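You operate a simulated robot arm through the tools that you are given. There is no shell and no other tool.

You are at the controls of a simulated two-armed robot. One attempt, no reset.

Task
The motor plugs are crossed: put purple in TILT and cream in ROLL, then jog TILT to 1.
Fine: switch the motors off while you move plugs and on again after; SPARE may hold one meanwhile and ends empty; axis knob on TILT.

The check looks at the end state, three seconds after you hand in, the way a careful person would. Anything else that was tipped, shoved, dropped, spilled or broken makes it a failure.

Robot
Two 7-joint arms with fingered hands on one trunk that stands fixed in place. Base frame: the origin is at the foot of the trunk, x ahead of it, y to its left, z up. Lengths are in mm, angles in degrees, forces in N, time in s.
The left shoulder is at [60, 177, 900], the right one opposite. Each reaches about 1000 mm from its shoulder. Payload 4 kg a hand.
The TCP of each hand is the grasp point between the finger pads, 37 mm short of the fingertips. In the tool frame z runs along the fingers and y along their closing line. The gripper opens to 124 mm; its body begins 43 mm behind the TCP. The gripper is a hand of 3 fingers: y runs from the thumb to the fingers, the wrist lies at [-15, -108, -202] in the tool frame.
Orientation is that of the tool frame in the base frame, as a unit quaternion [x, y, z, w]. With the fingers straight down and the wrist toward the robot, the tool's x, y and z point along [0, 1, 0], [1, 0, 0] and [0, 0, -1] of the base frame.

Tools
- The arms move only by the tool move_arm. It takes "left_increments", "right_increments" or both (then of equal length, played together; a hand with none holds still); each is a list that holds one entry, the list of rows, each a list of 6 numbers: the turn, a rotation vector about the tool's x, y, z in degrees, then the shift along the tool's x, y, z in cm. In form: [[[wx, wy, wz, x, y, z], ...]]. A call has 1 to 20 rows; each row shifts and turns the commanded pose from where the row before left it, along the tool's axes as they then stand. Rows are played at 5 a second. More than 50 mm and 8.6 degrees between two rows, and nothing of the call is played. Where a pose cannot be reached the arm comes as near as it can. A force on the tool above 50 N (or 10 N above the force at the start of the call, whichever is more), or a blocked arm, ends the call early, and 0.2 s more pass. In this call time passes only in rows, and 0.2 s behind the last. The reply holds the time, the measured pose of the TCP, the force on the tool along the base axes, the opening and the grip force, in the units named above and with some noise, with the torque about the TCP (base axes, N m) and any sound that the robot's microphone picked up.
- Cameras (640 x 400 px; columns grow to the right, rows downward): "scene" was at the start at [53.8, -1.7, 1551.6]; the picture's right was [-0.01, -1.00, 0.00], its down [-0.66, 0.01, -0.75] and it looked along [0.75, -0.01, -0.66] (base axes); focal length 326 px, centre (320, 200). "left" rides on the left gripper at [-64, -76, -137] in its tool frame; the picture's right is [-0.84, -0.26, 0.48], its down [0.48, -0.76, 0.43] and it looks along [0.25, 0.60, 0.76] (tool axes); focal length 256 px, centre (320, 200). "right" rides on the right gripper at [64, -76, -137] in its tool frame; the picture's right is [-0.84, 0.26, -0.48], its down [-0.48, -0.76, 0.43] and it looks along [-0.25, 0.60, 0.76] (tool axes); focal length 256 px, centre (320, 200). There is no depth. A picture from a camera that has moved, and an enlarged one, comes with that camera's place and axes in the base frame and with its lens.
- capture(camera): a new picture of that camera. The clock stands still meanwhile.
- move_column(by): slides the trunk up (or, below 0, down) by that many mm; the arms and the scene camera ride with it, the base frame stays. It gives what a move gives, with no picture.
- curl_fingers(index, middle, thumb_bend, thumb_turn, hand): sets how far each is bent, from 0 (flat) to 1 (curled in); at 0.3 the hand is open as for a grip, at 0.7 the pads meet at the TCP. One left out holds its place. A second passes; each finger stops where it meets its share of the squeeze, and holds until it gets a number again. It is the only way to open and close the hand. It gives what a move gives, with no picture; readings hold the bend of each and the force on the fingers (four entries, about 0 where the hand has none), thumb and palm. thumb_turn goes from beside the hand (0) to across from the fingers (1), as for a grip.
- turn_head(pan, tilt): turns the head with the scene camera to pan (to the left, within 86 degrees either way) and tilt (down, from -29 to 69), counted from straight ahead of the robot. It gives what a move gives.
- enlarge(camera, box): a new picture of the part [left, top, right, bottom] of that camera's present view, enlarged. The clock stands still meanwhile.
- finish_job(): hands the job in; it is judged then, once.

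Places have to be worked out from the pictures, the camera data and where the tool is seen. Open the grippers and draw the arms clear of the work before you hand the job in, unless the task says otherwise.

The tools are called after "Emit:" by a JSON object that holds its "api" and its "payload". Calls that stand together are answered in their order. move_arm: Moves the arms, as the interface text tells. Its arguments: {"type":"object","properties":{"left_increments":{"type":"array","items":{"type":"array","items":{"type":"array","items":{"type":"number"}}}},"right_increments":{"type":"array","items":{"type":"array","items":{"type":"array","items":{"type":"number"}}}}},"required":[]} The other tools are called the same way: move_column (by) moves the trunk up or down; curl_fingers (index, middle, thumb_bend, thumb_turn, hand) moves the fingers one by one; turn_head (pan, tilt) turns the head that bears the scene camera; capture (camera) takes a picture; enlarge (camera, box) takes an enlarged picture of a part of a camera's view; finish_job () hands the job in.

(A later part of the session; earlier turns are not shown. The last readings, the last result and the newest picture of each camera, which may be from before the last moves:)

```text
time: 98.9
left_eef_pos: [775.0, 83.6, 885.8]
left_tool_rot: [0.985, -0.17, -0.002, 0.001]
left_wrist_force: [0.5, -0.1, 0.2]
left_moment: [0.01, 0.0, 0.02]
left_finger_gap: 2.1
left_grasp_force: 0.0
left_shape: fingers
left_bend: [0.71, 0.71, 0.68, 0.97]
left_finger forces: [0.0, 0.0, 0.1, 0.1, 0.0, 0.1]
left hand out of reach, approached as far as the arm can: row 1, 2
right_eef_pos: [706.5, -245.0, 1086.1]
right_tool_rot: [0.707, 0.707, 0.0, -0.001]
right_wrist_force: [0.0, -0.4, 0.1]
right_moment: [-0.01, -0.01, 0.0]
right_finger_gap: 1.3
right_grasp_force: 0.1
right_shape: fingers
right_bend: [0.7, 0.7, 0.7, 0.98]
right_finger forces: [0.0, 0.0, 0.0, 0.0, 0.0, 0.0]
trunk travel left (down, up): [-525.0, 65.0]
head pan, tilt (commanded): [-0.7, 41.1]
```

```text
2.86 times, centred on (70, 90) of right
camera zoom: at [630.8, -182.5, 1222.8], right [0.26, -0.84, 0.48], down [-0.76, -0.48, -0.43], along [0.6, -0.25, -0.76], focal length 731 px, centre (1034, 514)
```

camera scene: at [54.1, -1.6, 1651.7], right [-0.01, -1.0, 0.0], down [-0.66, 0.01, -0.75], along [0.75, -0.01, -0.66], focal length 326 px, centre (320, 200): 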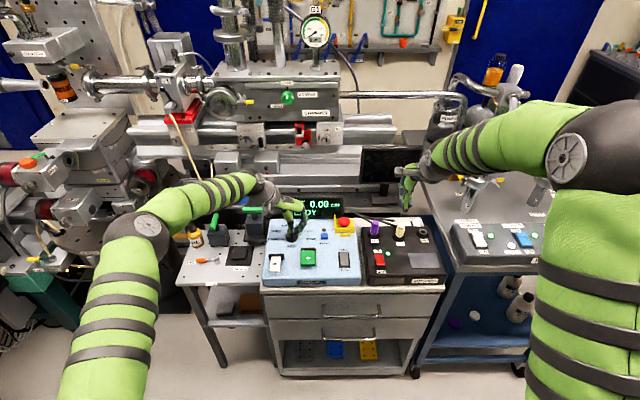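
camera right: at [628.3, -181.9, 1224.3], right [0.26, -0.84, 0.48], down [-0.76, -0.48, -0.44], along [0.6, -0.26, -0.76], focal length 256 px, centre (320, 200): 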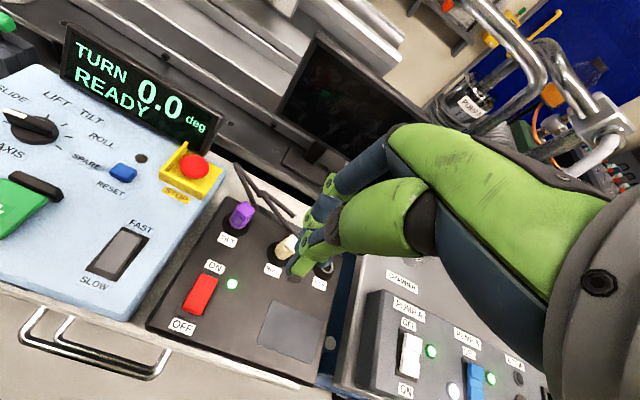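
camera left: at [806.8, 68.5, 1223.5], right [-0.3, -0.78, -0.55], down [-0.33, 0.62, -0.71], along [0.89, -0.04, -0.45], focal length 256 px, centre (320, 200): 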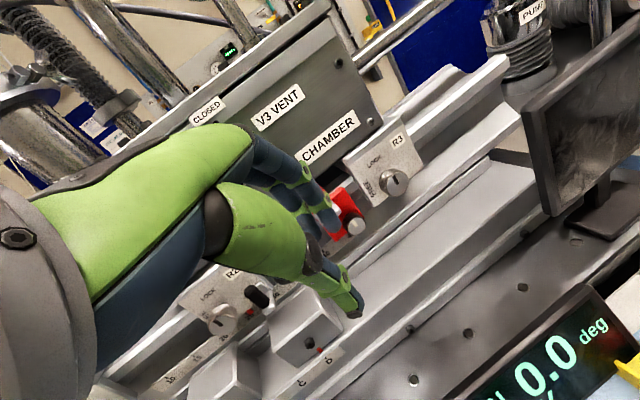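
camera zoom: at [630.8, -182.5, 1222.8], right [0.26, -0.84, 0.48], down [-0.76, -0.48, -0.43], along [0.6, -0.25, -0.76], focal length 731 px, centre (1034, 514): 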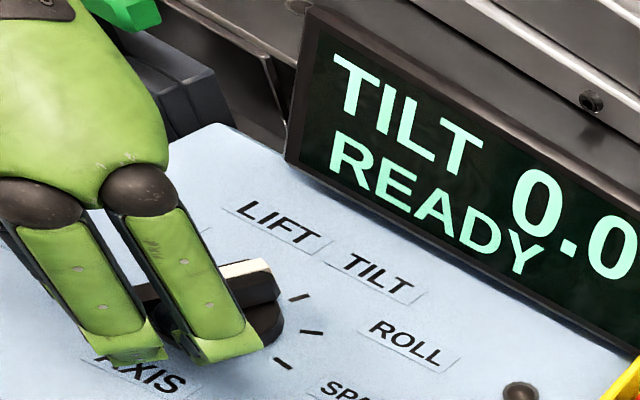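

The knob has clicked to TILT and the display reads TILT 0.0, READY. The hand slipped off at its limit without harm. I lift it straight up in small steps, watching the reach flags.

Emit:
{"api": "move_arm", "payload": {"left_increments": [[[0, 0, 0, 0, 0, -1.5], [0, 0, 0, 0, 0, -2.0], [0, 0, 0, 0, 0, -2.0]]]}}

Emit:
{"api": "capture", "payload": {"camera": "scene"}}

Emit:
{"api": "enlarge", "payload": {"camera": "right", "box": [0, 0, 200, 160]}}

```text
time: 99.7
left_eef_pos: [776.3, 83.7, 942.0]
left_tool_rot: [0.986, -0.168, 0.0, 0.0]
left_wrist_force: [0.5, 0.2, 0.9]
left_moment: [0.01, -0.01, 0.02]
left_finger_gap: 2.2
left_grasp_force: 0.0
left_shape: fingers
left_bend: [0.71, 0.71, 0.68, 0.97]
left_finger forces: [0.1, 0.0, 0.0, 0.0, 0.0, 0.0]
right_eef_pos: [706.0, -246.3, 1086.0]
right_tool_rot: [0.708, 0.707, 0.0, 0.0]
right_wrist_force: [-0.3, -0.2, -0.5]
right_moment: [-0.03, 0.01, -0.01]
right_finger_gap: 1.3
right_grasp_force: 0.1
right_shape: fingers
right_bend: [0.7, 0.7, 0.7, 0.98]
right_finger forces: [0.0, 0.0, 0.1, 0.1, 0.0, 0.1]
trunk travel left (down, up): [-525.0, 65.0]
head pan, tilt (commanded): [-0.7, 41.1]
```

```text
taken
camera scene: at [53.6, -1.8, 1651.6], right [-0.01, -1.0, 0.0], down [-0.66, 0.01, -0.75], along [0.75, -0.01, -0.66], focal length 326 px, centre (320, 200)
```

scene: 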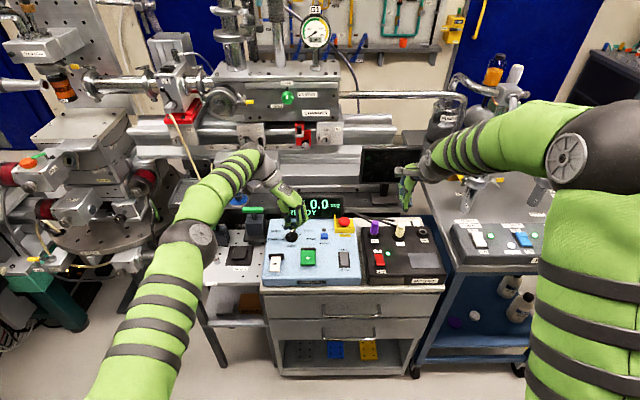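

```text
2.50 times, centred on (100, 80) of right
camera zoom: at [631.0, -183.0, 1222.6], right [0.26, -0.84, 0.48], down [-0.76, -0.48, -0.43], along [0.6, -0.25, -0.76], focal length 640 px, centre (870, 500)
```

zoom: 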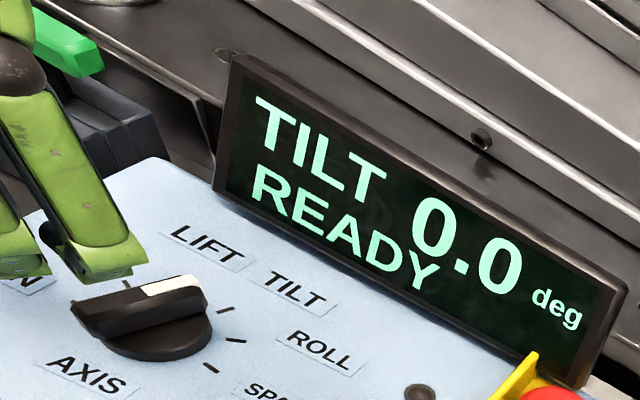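

TILT is selected and the hand is clear. I move the left hand back toward the robot before unwinding its yaw.

Emit:
{"api": "move_arm", "payload": {"left_increments": [[[0, 0, 0, -2.5, 0.05, -1.5], [0, 0, 0, -3.2, 0.06, -1.5], [0, 0, 0, -3.4, 0.06, -1.5], [0, 0, 0, -3.4, 0.06, -1.5]]]}}

Emit:
{"api": "move_arm", "payload": {"left_increments": [[[0, 0, -8, 0, 0, 0], [0, 0, -8, 0, 0, 0], [0, 0, -8, 0, 0, 0], [0, 0, -8, 0, 0, 0]]]}}

```text
time: 100.7
left_eef_pos: [657.1, 122.4, 1003.0]
left_tool_rot: [0.986, -0.169, 0.0, -0.001]
left_wrist_force: [-0.2, -0.7, -0.6]
left_moment: [0.0, -0.04, -0.06]
left_finger_gap: 2.3
left_grasp_force: 0.1
left_shape: fingers
left_bend: [0.71, 0.71, 0.68, 0.97]
left_finger forces: [0.0, 0.1, 0.1, 0.0, 0.1, 0.0]
right_eef_pos: [706.3, -245.4, 1085.8]
right_tool_rot: [0.707, 0.707, 0.0, 0.0]
right_wrist_force: [-0.7, 0.6, 0.1]
right_moment: [-0.01, -0.03, 0.0]
right_finger_gap: 0.7
right_grasp_force: 0.0
right_shape: fingers
right_bend: [0.7, 0.7, 0.7, 0.98]
right_finger forces: [0.1, 0.1, 0.1, 0.0, 0.0, 0.1]
trunk travel left (down, up): [-525.0, 65.0]
head pan, tilt (commanded): [-0.7, 41.1]
```

```text
time: 101.7
left_eef_pos: [657.8, 122.8, 1001.8]
left_tool_rot: [0.994, 0.112, 0.0, -0.001]
left_wrist_force: [0.4, -0.2, 0.4]
left_moment: [0.01, -0.01, 0.02]
left_finger_gap: 2.2
left_grasp_force: 0.0
left_shape: fingers
left_bend: [0.71, 0.71, 0.68, 0.97]
left_finger forces: [0.1, 0.0, 0.0, 0.1, 0.1, 0.0]
right_eef_pos: [707.1, -246.5, 1085.3]
right_tool_rot: [0.707, 0.707, 0.0, -0.001]
right_wrist_force: [-0.3, 0.1, 0.5]
right_moment: [0.02, 0.03, -0.01]
right_finger_gap: 1.2
right_grasp_force: 0.0
right_shape: fingers
right_bend: [0.7, 0.7, 0.7, 0.98]
right_finger forces: [0.0, 0.1, 0.0, 0.0, 0.0, 0.0]
trunk travel left (down, up): [-525.0, 65.0]
head pan, tilt (commanded): [-0.7, 41.1]
```

Unwinding works cleanly here. I finish returning the left hand to its default yaw and then look at the whole panel.

Emit:
{"api": "move_arm", "payload": {"left_increments": [[[0, 0, -7.76, 0, 0, 0], [0, 0, -7.76, 0, 0, 0], [0, 0, -7.76, 0, 0, 0], [0, 0, -7.76, 0, 0, 0], [0, 0, -7.76, 0, 0, 0], [0, 0, -7.76, 0, 0, 0], [0, 0, -7.76, 0, 0, 0], [0, 0, -7.76, 0, 0, 0], [0, 0, -7.76, 0, 0, 0], [0, 0, -7.76, 0, 0, 0]]]}}

Emit:
{"api": "enlarge", "payload": {"camera": "scene", "box": [250, 190, 380, 290]}}

Emit:
{"api": "enlarge", "payload": {"camera": "left", "box": [340, 40, 580, 240]}}

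```text
time: 103.9
left_eef_pos: [657.0, 121.8, 1003.7]
left_tool_rot: [0.704, 0.71, 0.0, 0.0]
left_wrist_force: [0.6, -0.5, 0.0]
left_moment: [0.02, -0.01, 0.0]
left_finger_gap: 2.2
left_grasp_force: 0.1
left_shape: fingers
left_bend: [0.71, 0.71, 0.68, 0.97]
left_finger forces: [0.0, 0.0, 0.0, 0.0, 0.0, 0.0]
right_eef_pos: [706.7, -245.4, 1084.9]
right_tool_rot: [0.707, 0.707, 0.001, -0.001]
right_wrist_force: [0.7, -0.3, -0.6]
right_moment: [0.03, -0.01, -0.01]
right_finger_gap: 1.2
right_grasp_force: 0.0
right_shape: fingers
right_bend: [0.7, 0.7, 0.7, 0.98]
right_finger forces: [0.0, 0.0, 0.0, 0.0, 0.0, 0.0]
trunk travel left (down, up): [-525.0, 65.0]
head pan, tilt (commanded): [-0.7, 41.1]
```

```text
4.00 times, centred on (315, 240) of scene
camera zoom: at [53.7, -2.6, 1651.6], right [-0.01, -1.0, 0.0], down [-0.66, 0.01, -0.75], along [0.75, -0.01, -0.66], focal length 1303 px, centre (340, 40)
```

zoom: 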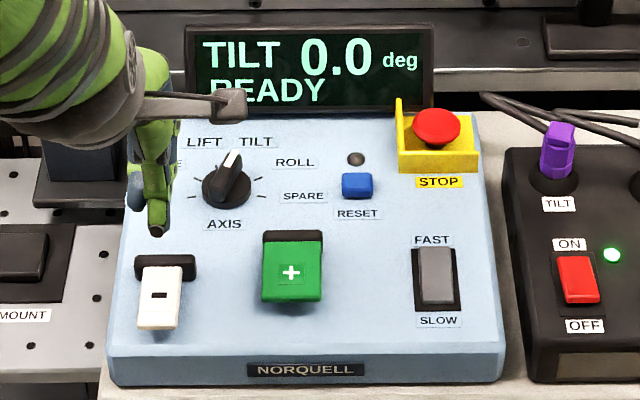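

```text
2.00 times, centred on (460, 140) of left
camera zoom: at [582.0, 57.8, 1139.7], right [-0.25, -0.84, -0.48], down [-0.76, 0.48, -0.43], along [0.6, 0.26, -0.76], focal length 512 px, centre (40, 320)
```

zoom: 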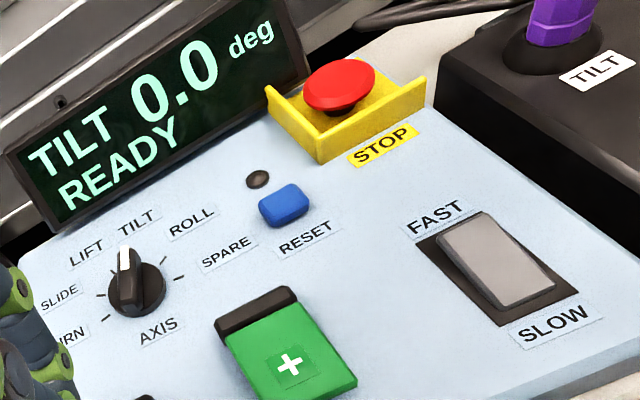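

TILT 0.0 deg and READY are shown. I check the knob's exact resting angle and the position of the speed rocker.

Emit:
{"api": "enlarge", "payload": {"camera": "scene", "box": [280, 215, 320, 250]}}

Emit:
{"api": "enlarge", "payload": {"camera": "left", "box": [520, 130, 640, 210]}}

Emit:
{"api": "enlarge", "payload": {"camera": "scene", "box": [300, 240, 370, 280]}}

```text
11.43 times, centred on (300, 232) of scene
camera zoom: at [53.7, -2.6, 1651.6], right [-0.01, -1.0, 0.0], down [-0.66, 0.01, -0.75], along [0.75, -0.01, -0.66], focal length 3724 px, centre (549, -171)
```

zoom: 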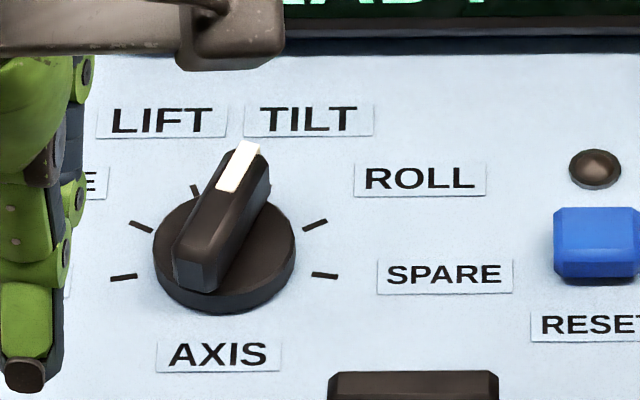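

```text
5.00 times, centred on (580, 170) of left
camera zoom: at [582.0, 57.8, 1139.7], right [-0.25, -0.84, -0.48], down [-0.76, 0.48, -0.43], along [0.6, 0.26, -0.76], focal length 1280 px, centre (-980, 350)
```

zoom: 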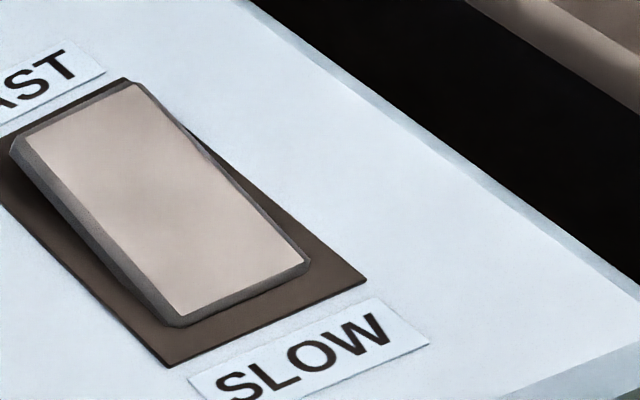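

```text
9.14 times, centred on (335, 260) of scene
camera zoom: at [53.7, -2.6, 1651.6], right [-0.01, -1.0, 0.0], down [-0.66, 0.01, -0.75], along [0.75, -0.01, -0.66], focal length 2979 px, centre (183, -349)
```

zoom: 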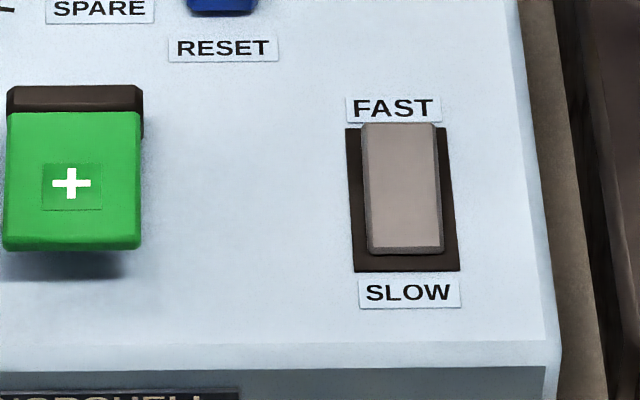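

The pointer sits squarely on TILT. The speed rocker's FAST end stands up, so SLOW is selected, which suits a precise jog. I bring the left hand's pinched fingertips above the green + paddle.

Emit:
{"api": "curl_fingers", "payload": {"hand": "left", "index": 0.7, "middle": 0.7, "thumb_bend": 0.7}}

Emit:
{"api": "move_arm", "payload": {"left_increments": [[[0, 0, 0, -2.375, 0.62, 1.5], [0, 0, 0, -2.375, 0.62, 2.0], [0, 0, 0, -2.375, 0.62, 2.4], [0, 0, 0, -2.375, 0.62, 2.4]]]}}

Emit:
{"api": "enlarge", "payload": {"camera": "scene", "box": [270, 220, 350, 280]}}

Emit:
{"api": "enlarge", "payload": {"camera": "right", "box": [0, 60, 150, 220]}}

Emit:
{"api": "enlarge", "payload": {"camera": "left", "box": [230, 150, 450, 350]}}

```text
time: 104.9
left_eef_pos: [657.2, 121.5, 1001.8]
left_tool_rot: [0.705, 0.709, 0.0, 0.001]
left_wrist_force: [-0.2, 0.5, 0.0]
left_moment: [0.01, 0.01, 0.0]
left_finger_gap: 0.9
left_grasp_force: 0.0
left_shape: fingers
left_bend: [0.7, 0.7, 0.7, 0.97]
left_finger forces: [0.1, 0.0, 0.0, 0.0, 0.0, 0.0]
right_eef_pos: [706.3, -245.6, 1085.2]
right_tool_rot: [0.707, 0.707, 0.0, -0.001]
right_wrist_force: [-1.0, 0.2, 0.1]
right_moment: [0.02, -0.04, 0.0]
right_finger_gap: 0.8
right_grasp_force: 0.0
right_shape: fingers
right_bend: [0.7, 0.7, 0.7, 0.98]
right_finger forces: [0.1, 0.1, 0.1, 0.1, 0.1, 0.1]
trunk travel left (down, up): [-525.0, 65.0]
head pan, tilt (commanded): [-0.7, 41.1]
```

```text
time: 105.9
left_eef_pos: [682.8, 24.9, 920.5]
left_tool_rot: [0.705, 0.709, 0.0, 0.001]
left_wrist_force: [0.3, 0.3, -0.3]
left_moment: [0.02, 0.02, 0.02]
left_finger_gap: 0.6
left_grasp_force: 0.1
left_shape: fingers
left_bend: [0.7, 0.7, 0.7, 0.97]
left_finger forces: [0.0, 0.0, 0.1, 0.0, 0.0, 0.0]
right_eef_pos: [707.4, -246.4, 1086.1]
right_tool_rot: [0.707, 0.707, 0.0, -0.001]
right_wrist_force: [-0.6, 0.0, 0.1]
right_moment: [0.0, -0.01, 0.01]
right_finger_gap: 1.1
right_grasp_force: 0.0
right_shape: fingers
right_bend: [0.7, 0.7, 0.7, 0.98]
right_finger forces: [0.0, 0.1, 0.1, 0.1, 0.0, 0.0]
trunk travel left (down, up): [-525.0, 65.0]
head pan, tilt (commanded): [-0.7, 41.1]
```

```text
6.67 times, centred on (310, 250) of scene
camera zoom: at [54.3, -2.3, 1651.6], right [-0.01, -1.0, 0.0], down [-0.66, 0.01, -0.75], along [0.75, -0.01, -0.66], focal length 2172 px, centre (387, -133)
```

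zoom: 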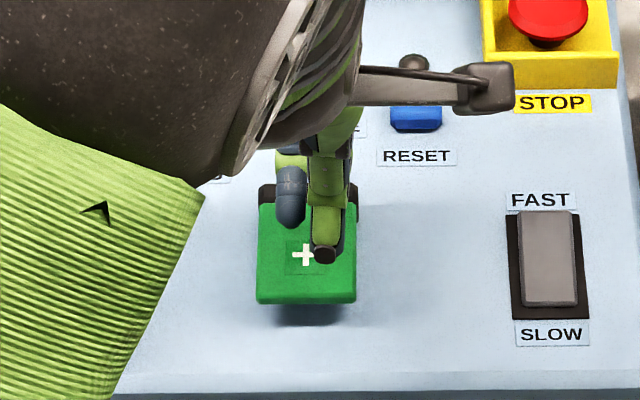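

```text
2.50 times, centred on (75, 140) of right
camera zoom: at [631.6, -183.3, 1222.3], right [0.26, -0.84, 0.48], down [-0.76, -0.48, -0.43], along [0.6, -0.25, -0.76], focal length 640 px, centre (932, 350)
```

zoom: 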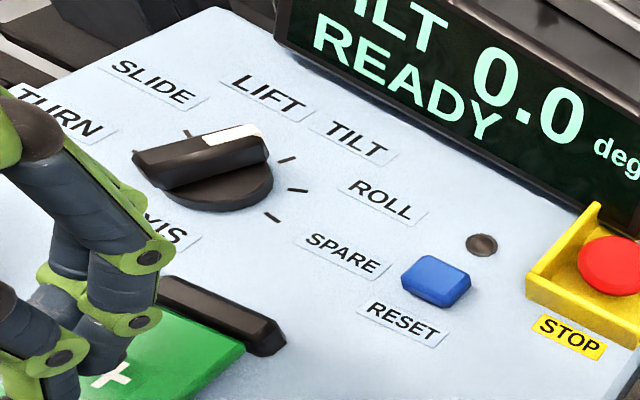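

```text
2.00 times, centred on (340, 250) of left
camera zoom: at [607.7, -39.1, 1057.3], right [-0.25, -0.84, -0.48], down [-0.76, 0.48, -0.43], along [0.6, 0.26, -0.76], focal length 512 px, centre (280, 100)
```

zoom: 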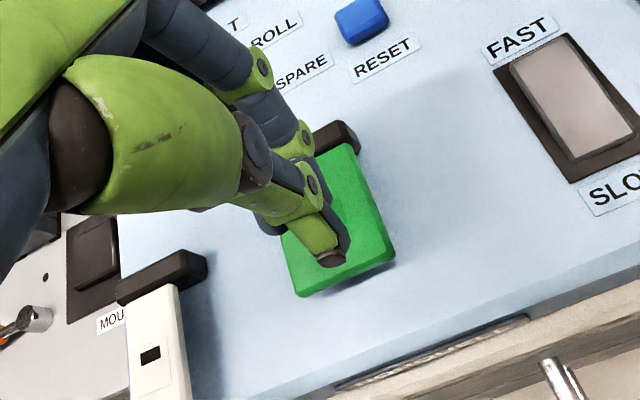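

The fingertips are centred over the + paddle, and the display is readable from the right camera. I lower toward contact.

Emit:
{"api": "move_arm", "payload": {"left_increments": [[[0, 0, 0, 0, 0, 0.8], [0, 0, 0, 0, 0, 0.5]]]}}

Emit:
{"api": "enlarge", "payload": {"camera": "left", "box": [230, 150, 450, 350]}}

Emit:
{"api": "enlarge", "payload": {"camera": "right", "box": [60, 40, 200, 140]}}

```text
time: 106.5
left_eef_pos: [683.1, 26.1, 906.9]
left_tool_rot: [0.705, 0.709, 0.0, 0.0]
left_wrist_force: [0.6, 0.8, -0.5]
left_moment: [-0.01, -0.03, -0.05]
left_finger_gap: 1.3
left_grasp_force: 0.2
left_shape: fingers
left_bend: [0.7, 0.7, 0.7, 0.97]
left_finger forces: [0.1, 0.0, 0.1, 0.0, 0.1, 0.0]
right_eef_pos: [707.2, -246.5, 1085.8]
right_tool_rot: [0.707, 0.707, 0.0, 0.0]
right_wrist_force: [1.5, 0.4, -0.8]
right_moment: [-0.04, -0.01, 0.02]
right_finger_gap: 1.1
right_grasp_force: 0.0
right_shape: fingers
right_bend: [0.7, 0.7, 0.7, 0.98]
right_finger forces: [0.0, 0.0, 0.0, 0.0, 0.1, 0.0]
trunk travel left (down, up): [-525.0, 65.0]
head pan, tilt (commanded): [-0.7, 41.1]
```

```text
2.00 times, centred on (340, 250) of left
camera zoom: at [607.3, -38.0, 1044.1], right [-0.25, -0.84, -0.48], down [-0.76, 0.48, -0.43], along [0.6, 0.26, -0.76], focal length 512 px, centre (280, 100)
```

zoom: 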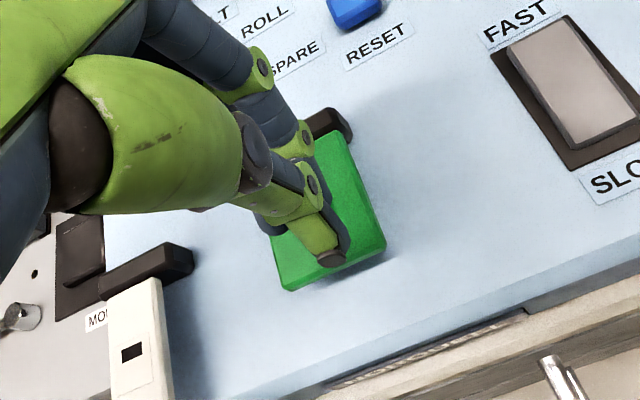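

```text
4.00 times, centred on (130, 90) of right
camera zoom: at [631.2, -183.0, 1222.6], right [0.26, -0.84, 0.48], down [-0.76, -0.48, -0.43], along [0.6, -0.25, -0.76], focal length 1024 px, centre (1080, 640)
```

zoom: 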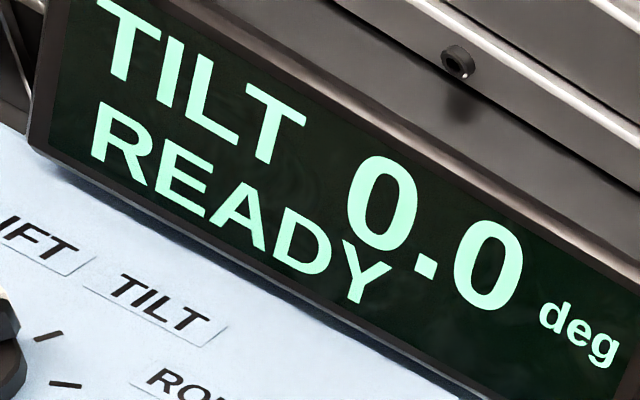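

Not touching yet. I lower in small single-row moves and read the display each time.

Emit:
{"api": "move_arm", "payload": {"left_increments": [[[0, 0, 0, 0, 0, 0.4]]]}}

Emit:
{"api": "enlarge", "payload": {"camera": "right", "box": [60, 40, 200, 140]}}

```text
time: 106.9
left_eef_pos: [682.0, 25.8, 901.5]
left_tool_rot: [0.705, 0.709, 0.001, 0.0]
left_wrist_force: [-0.8, 0.7, -0.4]
left_moment: [0.02, 0.01, -0.04]
left_finger_gap: 1.0
left_grasp_force: 0.0
left_shape: fingers
left_bend: [0.7, 0.7, 0.7, 0.97]
left_finger forces: [0.0, 0.1, 0.1, 0.1, 0.0, 0.1]
right_eef_pos: [707.1, -246.4, 1085.8]
right_tool_rot: [0.707, 0.707, -0.001, 0.0]
right_wrist_force: [0.2, -0.3, -1.3]
right_moment: [0.0, 0.03, 0.0]
right_finger_gap: 1.2
right_grasp_force: 0.1
right_shape: fingers
right_bend: [0.7, 0.7, 0.7, 0.98]
right_finger forces: [0.0, 0.1, 0.1, 0.1, 0.1, 0.0]
trunk travel left (down, up): [-525.0, 65.0]
head pan, tilt (commanded): [-0.7, 41.1]
```

```text
4.00 times, centred on (130, 90) of right
camera zoom: at [631.3, -183.0, 1222.5], right [0.26, -0.84, 0.48], down [-0.76, -0.48, -0.43], along [0.6, -0.25, -0.76], focal length 1024 px, centre (1080, 640)
```

zoom: 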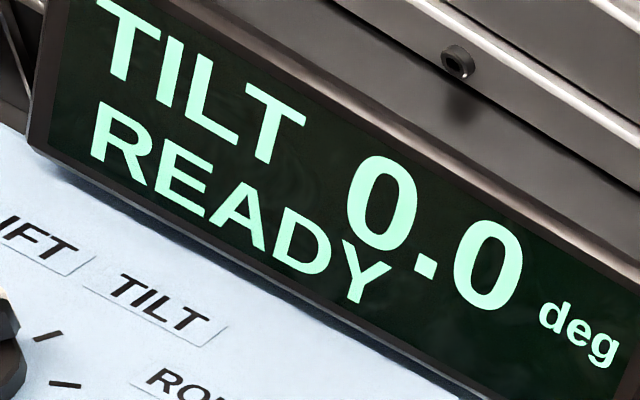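

No contact at z=901.5. I go 3 mm lower.

Emit:
{"api": "move_arm", "payload": {"left_increments": [[[0, 0, 0, 0, 0, 0.3]]]}}

Emit:
{"api": "enlarge", "payload": {"camera": "right", "box": [60, 40, 200, 140]}}

Emit:
{"api": "enlarge", "payload": {"camera": "left", "box": [300, 200, 440, 320]}}

```text
time: 107.3
left_eef_pos: [683.1, 25.9, 899.5]
left_tool_rot: [0.706, 0.709, 0.0, 0.0]
left_wrist_force: [0.2, 0.1, 0.0]
left_moment: [-0.01, 0.03, -0.03]
left_finger_gap: 1.2
left_grasp_force: 0.1
left_shape: fingers
left_bend: [0.7, 0.7, 0.7, 0.97]
left_finger forces: [0.0, 0.0, 0.0, 0.1, 0.0, 0.1]
right_eef_pos: [706.8, -246.0, 1085.7]
right_tool_rot: [0.706, 0.708, -0.001, 0.0]
right_wrist_force: [-1.0, -1.0, 0.4]
right_moment: [-0.04, 0.04, 0.01]
right_finger_gap: 1.2
right_grasp_force: 0.0
right_shape: fingers
right_bend: [0.7, 0.7, 0.7, 0.98]
right_finger forces: [0.0, 0.0, 0.0, 0.0, 0.0, 0.0]
trunk travel left (down, up): [-525.0, 65.0]
head pan, tilt (commanded): [-0.7, 41.1]
```

```text
4.00 times, centred on (130, 90) of right
camera zoom: at [631.3, -183.0, 1222.5], right [0.26, -0.84, 0.48], down [-0.76, -0.48, -0.43], along [0.6, -0.25, -0.76], focal length 1024 px, centre (1080, 640)
```

zoom: 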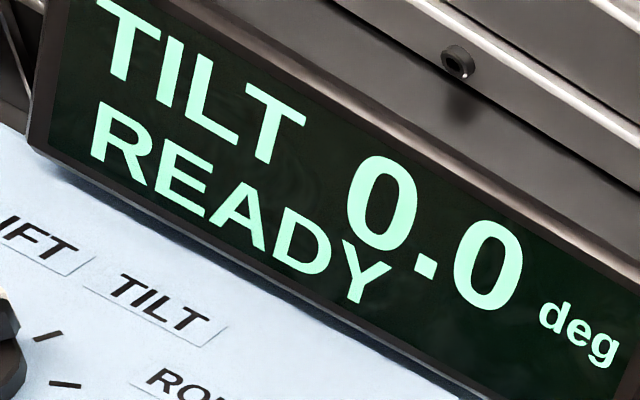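

```text
3.33 times, centred on (370, 260) of left
camera zoom: at [607.3, -38.0, 1036.9], right [-0.25, -0.84, -0.48], down [-0.76, 0.48, -0.43], along [0.6, 0.26, -0.76], focal length 853 px, centre (153, 0)
```

zoom: 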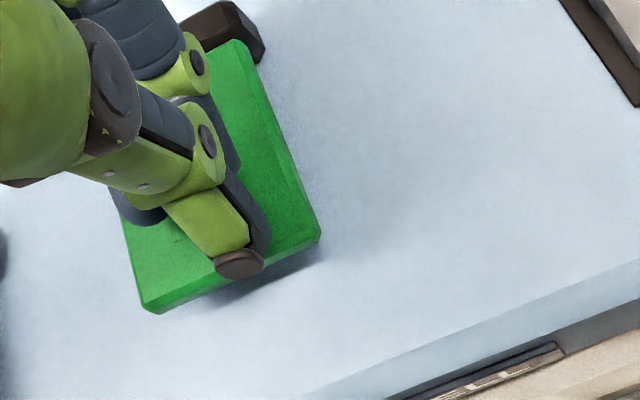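

Nearly touching. Another 3 mm down.

Emit:
{"api": "move_arm", "payload": {"left_increments": [[[0, 0, 0, 0, 0, 0.3]]]}}

Emit:
{"api": "enlarge", "payload": {"camera": "right", "box": [60, 40, 200, 140]}}

```text
time: 107.7
left_eef_pos: [682.8, 26.2, 896.2]
left_tool_rot: [0.705, 0.709, 0.0, 0.0]
left_wrist_force: [-0.7, -0.2, -0.3]
left_moment: [0.0, 0.03, 0.0]
left_finger_gap: 1.1
left_grasp_force: 0.1
left_shape: fingers
left_bend: [0.7, 0.7, 0.7, 0.97]
left_finger forces: [0.0, 0.1, 0.1, 0.0, 0.1, 0.0]
right_eef_pos: [706.0, -246.3, 1085.5]
right_tool_rot: [0.707, 0.707, 0.0, -0.001]
right_wrist_force: [-0.4, -0.9, 1.0]
right_moment: [0.0, -0.03, -0.04]
right_finger_gap: 1.3
right_grasp_force: 0.0
right_shape: fingers
right_bend: [0.7, 0.7, 0.7, 0.98]
right_finger forces: [0.1, 0.0, 0.0, 0.0, 0.1, 0.0]
trunk travel left (down, up): [-525.0, 65.0]
head pan, tilt (commanded): [-0.7, 41.1]
```

```text
4.00 times, centred on (130, 90) of right
camera zoom: at [631.3, -183.0, 1222.5], right [0.26, -0.84, 0.48], down [-0.76, -0.48, -0.43], along [0.6, -0.25, -0.76], focal length 1024 px, centre (1080, 640)
```

zoom: 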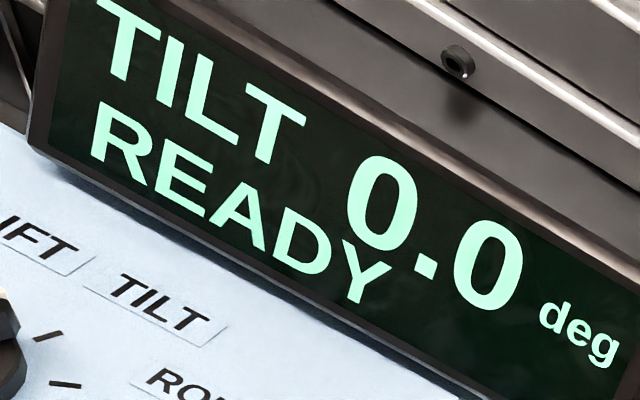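

Still free at z=896. Another 3 mm.

Emit:
{"api": "move_arm", "payload": {"left_increments": [[[0, 0, 0, 0, 0, 0.3]]]}}

Emit:
{"api": "enlarge", "payload": {"camera": "right", "box": [60, 40, 200, 140]}}

Emit:
{"api": "enlarge", "payload": {"camera": "left", "box": [300, 200, 440, 320]}}

```text
time: 108.1
left_eef_pos: [682.0, 27.1, 893.8]
left_tool_rot: [0.705, 0.709, 0.0, -0.001]
left_wrist_force: [0.6, 0.1, 1.3]
left_moment: [-0.01, 0.01, 0.0]
left_finger_gap: 1.2
left_grasp_force: 0.3
left_shape: fingers
left_bend: [0.7, 0.7, 0.7, 0.97]
left_finger forces: [0.0, 0.1, 0.1, 0.0, 1.0, 0.0]
right_eef_pos: [707.2, -245.7, 1085.5]
right_tool_rot: [0.708, 0.706, -0.001, -0.001]
right_wrist_force: [0.5, -0.1, -0.6]
right_moment: [-0.01, 0.01, 0.0]
right_finger_gap: 0.9
right_grasp_force: 0.0
right_shape: fingers
right_bend: [0.7, 0.7, 0.7, 0.98]
right_finger forces: [0.1, 0.0, 0.0, 0.1, 0.0, 0.0]
trunk travel left (down, up): [-525.0, 65.0]
head pan, tilt (commanded): [-0.7, 41.1]
```

```text
4.00 times, centred on (130, 90) of right
camera zoom: at [631.2, -183.0, 1222.6], right [0.26, -0.84, 0.48], down [-0.76, -0.48, -0.43], along [0.6, -0.25, -0.76], focal length 1024 px, centre (1080, 640)
```

zoom: 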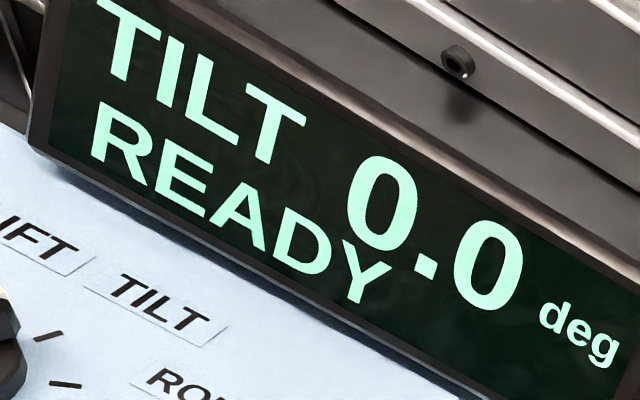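

```text
3.33 times, centred on (370, 260) of left
camera zoom: at [607.6, -37.2, 1030.9], right [-0.25, -0.84, -0.48], down [-0.76, 0.48, -0.44], along [0.6, 0.26, -0.76], focal length 853 px, centre (153, 0)
```

zoom: 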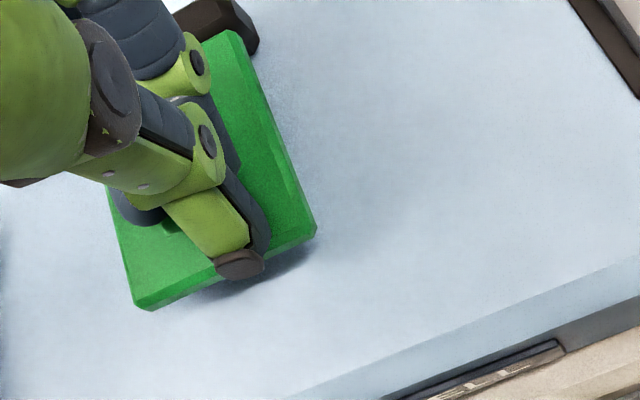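

First contact on the paddle (1 N). I press 2 mm at a time and watch the display.

Emit:
{"api": "move_arm", "payload": {"left_increments": [[[0, 0, 0, 0, 0, 0.2]]]}}

Emit:
{"api": "enlarge", "payload": {"camera": "right", "box": [60, 40, 200, 140]}}

```text
time: 108.5
left_eef_pos: [682.8, 26.4, 892.5]
left_tool_rot: [0.705, 0.709, 0.0, 0.0]
left_wrist_force: [-0.5, 0.4, 1.1]
left_moment: [-0.01, -0.03, 0.04]
left_finger_gap: 1.0
left_grasp_force: 0.5
left_shape: fingers
left_bend: [0.7, 0.7, 0.7, 0.98]
left_finger forces: [0.0, 0.0, 0.0, 0.0, 1.2, 0.1]
right_eef_pos: [706.6, -245.4, 1086.6]
right_tool_rot: [0.707, 0.707, 0.0, -0.001]
right_wrist_force: [0.0, 0.3, -0.4]
right_moment: [-0.01, -0.03, -0.01]
right_finger_gap: 1.0
right_grasp_force: 0.1
right_shape: fingers
right_bend: [0.7, 0.7, 0.7, 0.98]
right_finger forces: [0.0, 0.0, 0.0, 0.0, 0.1, 0.0]
trunk travel left (down, up): [-525.0, 65.0]
head pan, tilt (commanded): [-0.7, 41.1]
```

```text
4.00 times, centred on (130, 90) of right
camera zoom: at [631.2, -183.0, 1222.6], right [0.26, -0.84, 0.48], down [-0.76, -0.48, -0.43], along [0.6, -0.25, -0.76], focal length 1024 px, centre (1080, 640)
```

zoom: 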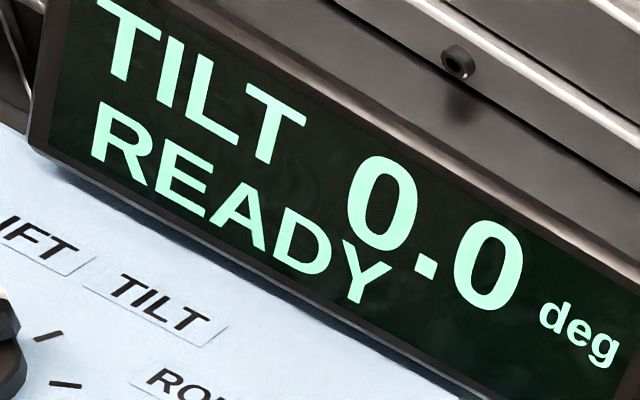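

The paddle is soft and the display is unchanged. Another 2 mm.

Emit:
{"api": "move_arm", "payload": {"left_increments": [[[0, 0, 0, 0, 0, 0.2]]]}}

Emit:
{"api": "enlarge", "payload": {"camera": "right", "box": [60, 40, 200, 140]}}

```text
time: 108.9
left_eef_pos: [683.2, 27.5, 890.1]
left_tool_rot: [0.705, 0.709, 0.0, 0.0]
left_wrist_force: [-0.2, -0.3, 1.6]
left_moment: [-0.04, 0.03, 0.0]
left_finger_gap: 0.9
left_grasp_force: 0.6
left_shape: fingers
left_bend: [0.7, 0.7, 0.7, 0.97]
left_finger forces: [0.7, 0.0, 0.1, 0.1, 1.1, 0.0]
right_eef_pos: [706.0, -246.3, 1086.3]
right_tool_rot: [0.707, 0.707, 0.0, -0.002]
right_wrist_force: [0.1, 0.8, -0.8]
right_moment: [0.02, -0.02, 0.0]
right_finger_gap: 1.0
right_grasp_force: 0.1
right_shape: fingers
right_bend: [0.7, 0.7, 0.7, 0.98]
right_finger forces: [0.0, 0.1, 0.0, 0.0, 0.1, 0.1]
trunk travel left (down, up): [-525.0, 65.0]
head pan, tilt (commanded): [-0.7, 41.1]
```

```text
4.00 times, centred on (130, 90) of right
camera zoom: at [631.1, -183.1, 1222.6], right [0.26, -0.84, 0.48], down [-0.76, -0.48, -0.43], along [0.6, -0.25, -0.76], focal length 1024 px, centre (1080, 640)
```

zoom: 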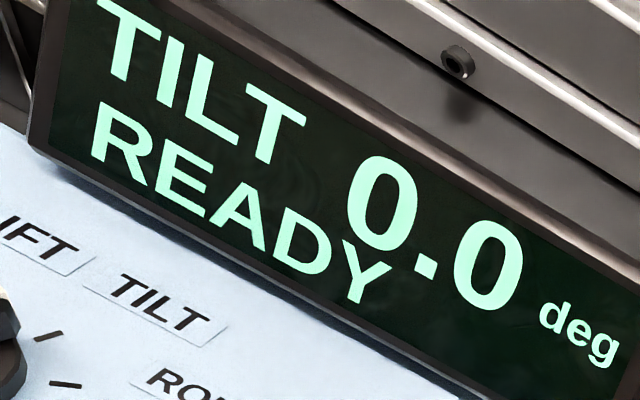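

Still 0.0 at 1.6 N. Another 2 mm.

Emit:
{"api": "move_arm", "payload": {"left_increments": [[[0, 0, 0, 0, 0, 0.2]]]}}

Emit:
{"api": "enlarge", "payload": {"camera": "right", "box": [60, 40, 200, 140]}}

```text
time: 109.3
left_eef_pos: [684.3, 27.2, 886.9]
left_tool_rot: [0.705, 0.709, 0.001, 0.0]
left_wrist_force: [-0.8, -0.4, 2.1]
left_moment: [-0.07, -0.01, -0.05]
left_finger_gap: 0.9
left_grasp_force: 1.7
left_shape: fingers
left_bend: [0.7, 0.7, 0.7, 0.97]
left_finger forces: [1.8, 0.0, 0.0, 0.1, 0.6, 0.1]
right_eef_pos: [706.2, -244.9, 1086.1]
right_tool_rot: [0.707, 0.708, 0.0, 0.0]
right_wrist_force: [-0.7, -0.5, 0.1]
right_moment: [0.06, 0.01, -0.01]
right_finger_gap: 1.1
right_grasp_force: 0.1
right_shape: fingers
right_bend: [0.7, 0.7, 0.7, 0.98]
right_finger forces: [0.1, 0.0, 0.1, 0.1, 0.1, 0.0]
trunk travel left (down, up): [-525.0, 65.0]
head pan, tilt (commanded): [-0.7, 41.1]
```

```text
4.00 times, centred on (130, 90) of right
camera zoom: at [631.1, -183.1, 1222.6], right [0.26, -0.84, 0.48], down [-0.76, -0.48, -0.43], along [0.6, -0.25, -0.76], focal length 1024 px, centre (1080, 640)
```

zoom: 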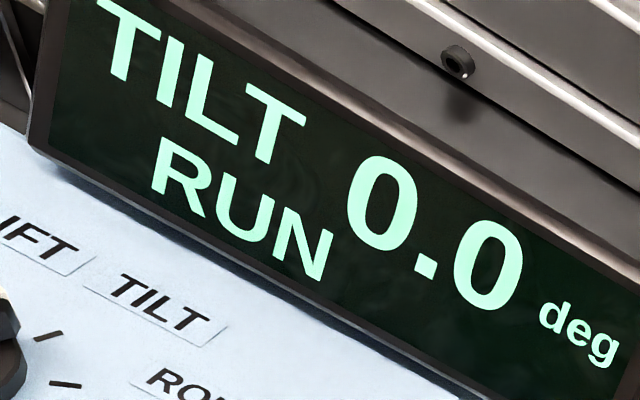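

RUN appears, so the jog is engaged. I hold for one short step to measure the rate.

Emit:
{"api": "move_arm", "payload": {"left_increments": [[[0, 0, 0, 0, 0, 0]]]}}

Emit:
{"api": "enlarge", "payload": {"camera": "right", "box": [60, 40, 200, 140]}}

```text
time: 109.7
left_eef_pos: [682.4, 27.8, 888.1]
left_tool_rot: [0.705, 0.709, -0.001, 0.0]
left_wrist_force: [-0.5, -2.3, 2.1]
left_moment: [-0.05, 0.0, -0.02]
left_finger_gap: 1.0
left_grasp_force: 1.1
left_shape: fingers
left_bend: [0.7, 0.7, 0.7, 0.97]
left_finger forces: [1.8, 0.0, 0.1, 0.0, 0.8, 0.0]
right_eef_pos: [706.8, -245.8, 1086.4]
right_tool_rot: [0.707, 0.707, 0.0, 0.0]
right_wrist_force: [0.0, 0.2, -0.1]
right_moment: [0.05, 0.03, 0.01]
right_finger_gap: 0.8
right_grasp_force: 0.2
right_shape: fingers
right_bend: [0.7, 0.7, 0.7, 0.98]
right_finger forces: [0.0, 0.1, 0.0, 0.1, 0.0, 0.0]
trunk travel left (down, up): [-525.0, 65.0]
head pan, tilt (commanded): [-0.7, 41.1]
```

```text
4.00 times, centred on (130, 90) of right
camera zoom: at [631.1, -183.1, 1222.6], right [0.26, -0.84, 0.48], down [-0.76, -0.48, -0.43], along [0.6, -0.25, -0.76], focal length 1024 px, centre (1080, 640)
```

zoom: 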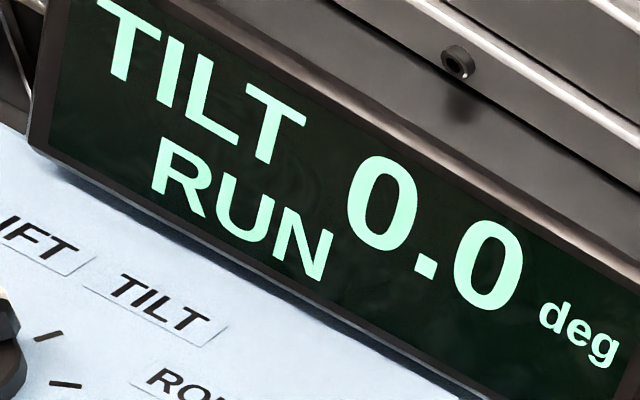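

Still 0.0, so the rate is slow. I hold a little longer.

Emit:
{"api": "move_arm", "payload": {"left_increments": [[[0, 0, 0, 0, 0, 0], [0, 0, 0, 0, 0, 0]]]}}

Emit:
{"api": "enlarge", "payload": {"camera": "right", "box": [60, 40, 200, 140]}}

```text
time: 110.3
left_eef_pos: [683.3, 26.9, 886.9]
left_tool_rot: [0.705, 0.709, 0.0, 0.0]
left_wrist_force: [-0.5, -1.3, 3.0]
left_moment: [-0.05, -0.02, -0.02]
left_finger_gap: 0.7
left_grasp_force: 1.3
left_shape: fingers
left_bend: [0.7, 0.7, 0.7, 0.97]
left_finger forces: [1.8, 0.1, 0.0, 0.0, 0.7, 0.1]
right_eef_pos: [704.4, -246.2, 1084.6]
right_tool_rot: [0.708, 0.707, 0.0, 0.0]
right_wrist_force: [-0.8, 0.3, 0.1]
right_moment: [-0.02, -0.02, 0.02]
right_finger_gap: 1.2
right_grasp_force: 0.0
right_shape: fingers
right_bend: [0.7, 0.7, 0.7, 0.98]
right_finger forces: [0.0, 0.1, 0.1, 0.0, 0.0, 0.0]
trunk travel left (down, up): [-525.0, 65.0]
head pan, tilt (commanded): [-0.7, 41.1]
```

```text
4.00 times, centred on (130, 90) of right
camera zoom: at [631.1, -183.1, 1222.6], right [0.26, -0.84, 0.48], down [-0.76, -0.48, -0.43], along [0.6, -0.25, -0.76], focal length 1024 px, centre (1080, 640)
```

zoom: 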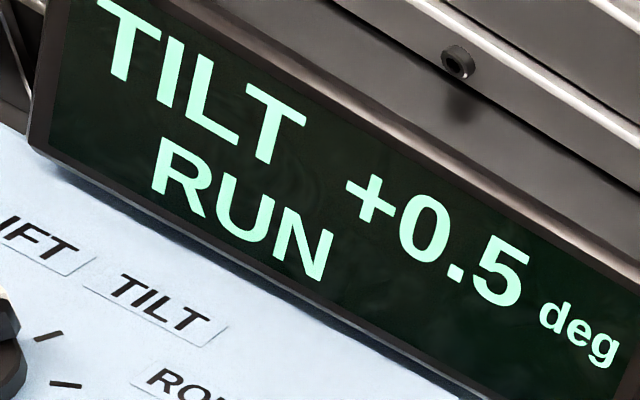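

It jumped to +0.5. I release now and read the settled value before continuing.

Emit:
{"api": "move_arm", "payload": {"left_increments": [[[0, 0, 0, 0, 0, -0.7]]]}}

Emit:
{"api": "enlarge", "payload": {"camera": "right", "box": [60, 40, 200, 140]}}

```text
time: 110.7
left_eef_pos: [682.0, 27.0, 894.5]
left_tool_rot: [0.705, 0.709, 0.0, 0.0]
left_wrist_force: [1.3, -0.7, 0.9]
left_moment: [0.0, -0.01, 0.05]
left_finger_gap: 0.9
left_grasp_force: 0.8
left_shape: fingers
left_bend: [0.7, 0.7, 0.7, 0.97]
left_finger forces: [0.0, 0.1, 0.0, 0.0, 0.9, 0.0]
right_eef_pos: [707.6, -246.1, 1085.7]
right_tool_rot: [0.707, 0.707, 0.0, 0.0]
right_wrist_force: [0.0, -0.2, 0.1]
right_moment: [0.02, -0.01, -0.01]
right_finger_gap: 1.3
right_grasp_force: 0.1
right_shape: fingers
right_bend: [0.7, 0.7, 0.7, 0.98]
right_finger forces: [0.1, 0.1, 0.1, 0.0, 0.0, 0.1]
trunk travel left (down, up): [-525.0, 65.0]
head pan, tilt (commanded): [-0.7, 41.1]
```

```text
4.00 times, centred on (130, 90) of right
camera zoom: at [631.1, -183.0, 1222.6], right [0.26, -0.84, 0.48], down [-0.76, -0.48, -0.43], along [0.6, -0.25, -0.76], focal length 1024 px, centre (1080, 640)
```

zoom: 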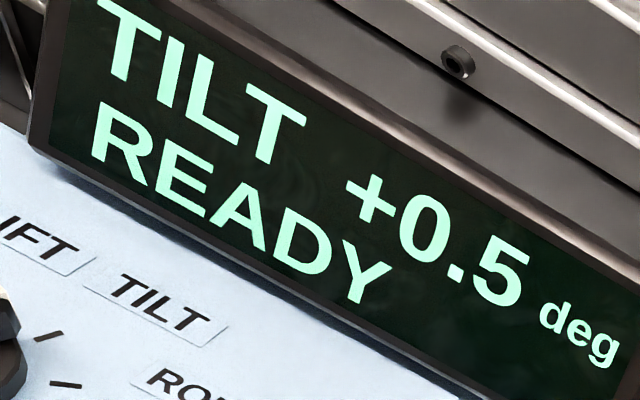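

Released: READY, +0.5. I wait one beat to confirm the value is stable.

Emit:
{"api": "move_arm", "payload": {"left_increments": [[[0, 0, 0, 0, 0, 0], [0, 0, 0, 0, 0, 0], [0, 0, 0, 0, 0, 0]]]}}

Emit:
{"api": "enlarge", "payload": {"camera": "right", "box": [60, 40, 200, 140]}}

```text
time: 111.5
left_eef_pos: [682.7, 28.1, 895.1]
left_tool_rot: [0.705, 0.709, -0.001, -0.001]
left_wrist_force: [0.0, -0.5, 0.5]
left_moment: [-0.01, 0.01, -0.02]
left_finger_gap: 0.9
left_grasp_force: 0.2
left_shape: fingers
left_bend: [0.7, 0.7, 0.7, 0.97]
left_finger forces: [0.1, 0.0, 0.1, 0.0, 0.9, 0.0]
right_eef_pos: [707.9, -245.2, 1086.3]
right_tool_rot: [0.707, 0.707, -0.001, -0.001]
right_wrist_force: [-0.1, -0.6, 0.1]
right_moment: [0.02, 0.01, -0.01]
right_finger_gap: 1.4
right_grasp_force: 0.1
right_shape: fingers
right_bend: [0.7, 0.7, 0.7, 0.98]
right_finger forces: [0.0, 0.1, 0.1, 0.0, 0.0, 0.0]
trunk travel left (down, up): [-525.0, 65.0]
head pan, tilt (commanded): [-0.7, 41.1]
```

```text
4.00 times, centred on (130, 90) of right
camera zoom: at [631.2, -183.0, 1222.6], right [0.26, -0.84, 0.48], down [-0.76, -0.48, -0.43], along [0.6, -0.25, -0.76], focal length 1024 px, centre (1080, 640)
```

zoom: 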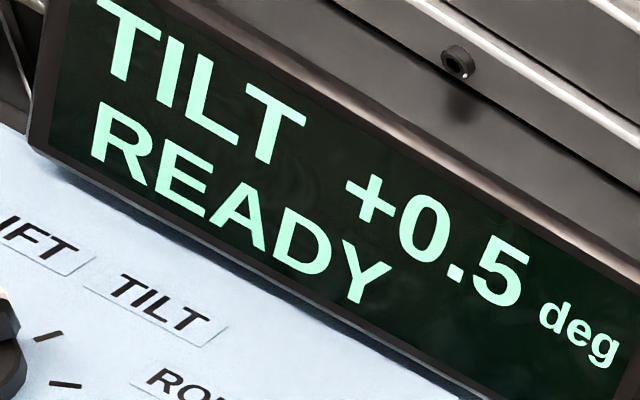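

Stable at +0.5, so the jog advances in 0.5° steps while held. I press again for the second step, checking every 0.4 s.

Emit:
{"api": "move_arm", "payload": {"left_increments": [[[0, 0, 0, 0, 0, 0.75]]]}}

Emit:
{"api": "enlarge", "payload": {"camera": "right", "box": [60, 40, 200, 140]}}

```text
time: 111.9
left_eef_pos: [682.6, 29.2, 888.1]
left_tool_rot: [0.705, 0.709, -0.001, 0.0]
left_wrist_force: [0.6, 0.2, 2.9]
left_moment: [0.02, -0.01, 0.0]
left_finger_gap: 0.7
left_grasp_force: 1.3
left_shape: fingers
left_bend: [0.7, 0.7, 0.7, 0.97]
left_finger forces: [2.0, 0.1, 0.0, 0.1, 0.5, 0.0]
right_eef_pos: [706.4, -247.0, 1085.5]
right_tool_rot: [0.707, 0.707, 0.0, -0.001]
right_wrist_force: [0.1, 0.5, 0.2]
right_moment: [0.01, -0.03, 0.02]
right_finger_gap: 1.4
right_grasp_force: 0.1
right_shape: fingers
right_bend: [0.7, 0.7, 0.7, 0.98]
right_finger forces: [0.0, 0.1, 0.1, 0.0, 0.0, 0.0]
trunk travel left (down, up): [-525.0, 65.0]
head pan, tilt (commanded): [-0.7, 41.1]
```

```text
4.00 times, centred on (130, 90) of right
camera zoom: at [631.2, -183.0, 1222.6], right [0.26, -0.84, 0.48], down [-0.76, -0.48, -0.43], along [0.6, -0.25, -0.76], focal length 1024 px, centre (1080, 640)
```

zoom: 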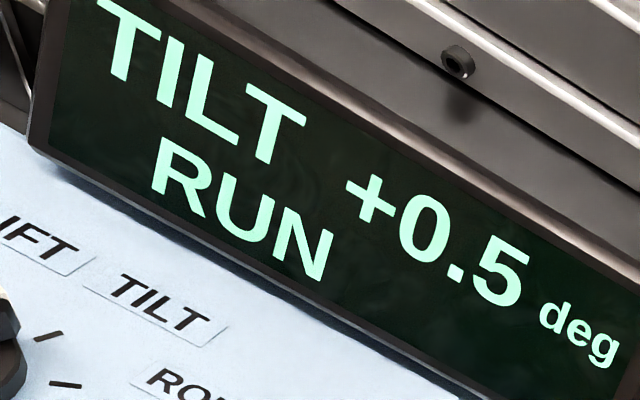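

RUN, still +0.5. I hold another 0.4 s.

Emit:
{"api": "move_arm", "payload": {"left_increments": [[[0, 0, 0, 0, 0, 0]]]}}

Emit:
{"api": "enlarge", "payload": {"camera": "right", "box": [60, 40, 200, 140]}}

```text
time: 112.3
left_eef_pos: [682.8, 26.8, 887.2]
left_tool_rot: [0.705, 0.709, 0.0, 0.0]
left_wrist_force: [-0.1, 0.5, 2.9]
left_moment: [0.01, -0.04, 0.04]
left_finger_gap: 0.6
left_grasp_force: 1.8
left_shape: fingers
left_bend: [0.7, 0.7, 0.7, 0.97]
left_finger forces: [2.2, 0.0, 0.1, 0.0, 0.4, 0.0]
right_eef_pos: [706.7, -246.1, 1085.5]
right_tool_rot: [0.707, 0.707, 0.0, 0.0]
right_wrist_force: [-1.0, -0.6, 0.1]
right_moment: [0.03, 0.01, 0.0]
right_finger_gap: 1.1
right_grasp_force: 0.1
right_shape: fingers
right_bend: [0.7, 0.7, 0.7, 0.98]
right_finger forces: [0.0, 0.0, 0.0, 0.0, 0.0, 0.0]
trunk travel left (down, up): [-525.0, 65.0]
head pan, tilt (commanded): [-0.7, 41.1]
```

```text
4.00 times, centred on (130, 90) of right
camera zoom: at [631.1, -183.0, 1222.6], right [0.26, -0.84, 0.48], down [-0.76, -0.48, -0.43], along [0.6, -0.25, -0.76], focal length 1024 px, centre (1080, 640)
```

zoom: 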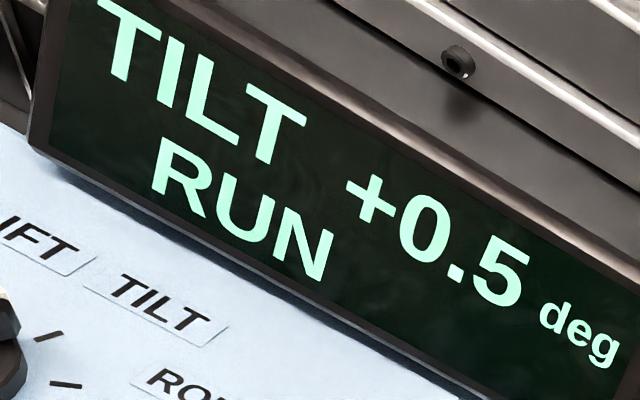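

Still +0.5 and RUN. Another 0.4 s.

Emit:
{"api": "move_arm", "payload": {"left_increments": [[[0, 0, 0, 0, 0, 0]]]}}

Emit:
{"api": "enlarge", "payload": {"camera": "right", "box": [60, 40, 200, 140]}}

```text
time: 112.7
left_eef_pos: [681.7, 27.1, 885.7]
left_tool_rot: [0.705, 0.709, 0.0, 0.001]
left_wrist_force: [0.2, -0.1, 2.1]
left_moment: [0.04, -0.04, 0.0]
left_finger_gap: 0.9
left_grasp_force: 1.1
left_shape: fingers
left_bend: [0.7, 0.7, 0.7, 0.98]
left_finger forces: [2.2, 0.0, 0.0, 0.0, 0.6, 0.0]
right_eef_pos: [706.4, -246.1, 1084.6]
right_tool_rot: [0.707, 0.707, 0.0, 0.001]
right_wrist_force: [0.1, 0.2, -0.2]
right_moment: [0.0, 0.01, -0.02]
right_finger_gap: 1.1
right_grasp_force: 0.0
right_shape: fingers
right_bend: [0.7, 0.7, 0.7, 0.98]
right_finger forces: [0.1, 0.1, 0.0, 0.0, 0.0, 0.1]
trunk travel left (down, up): [-525.0, 65.0]
head pan, tilt (commanded): [-0.7, 41.1]
```

```text
4.00 times, centred on (130, 90) of right
camera zoom: at [631.1, -183.0, 1222.6], right [0.26, -0.84, 0.48], down [-0.76, -0.48, -0.43], along [0.6, -0.25, -0.76], focal length 1024 px, centre (1080, 640)
```

zoom: 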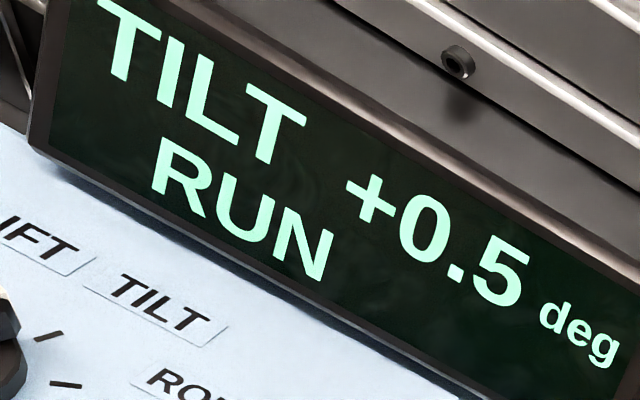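

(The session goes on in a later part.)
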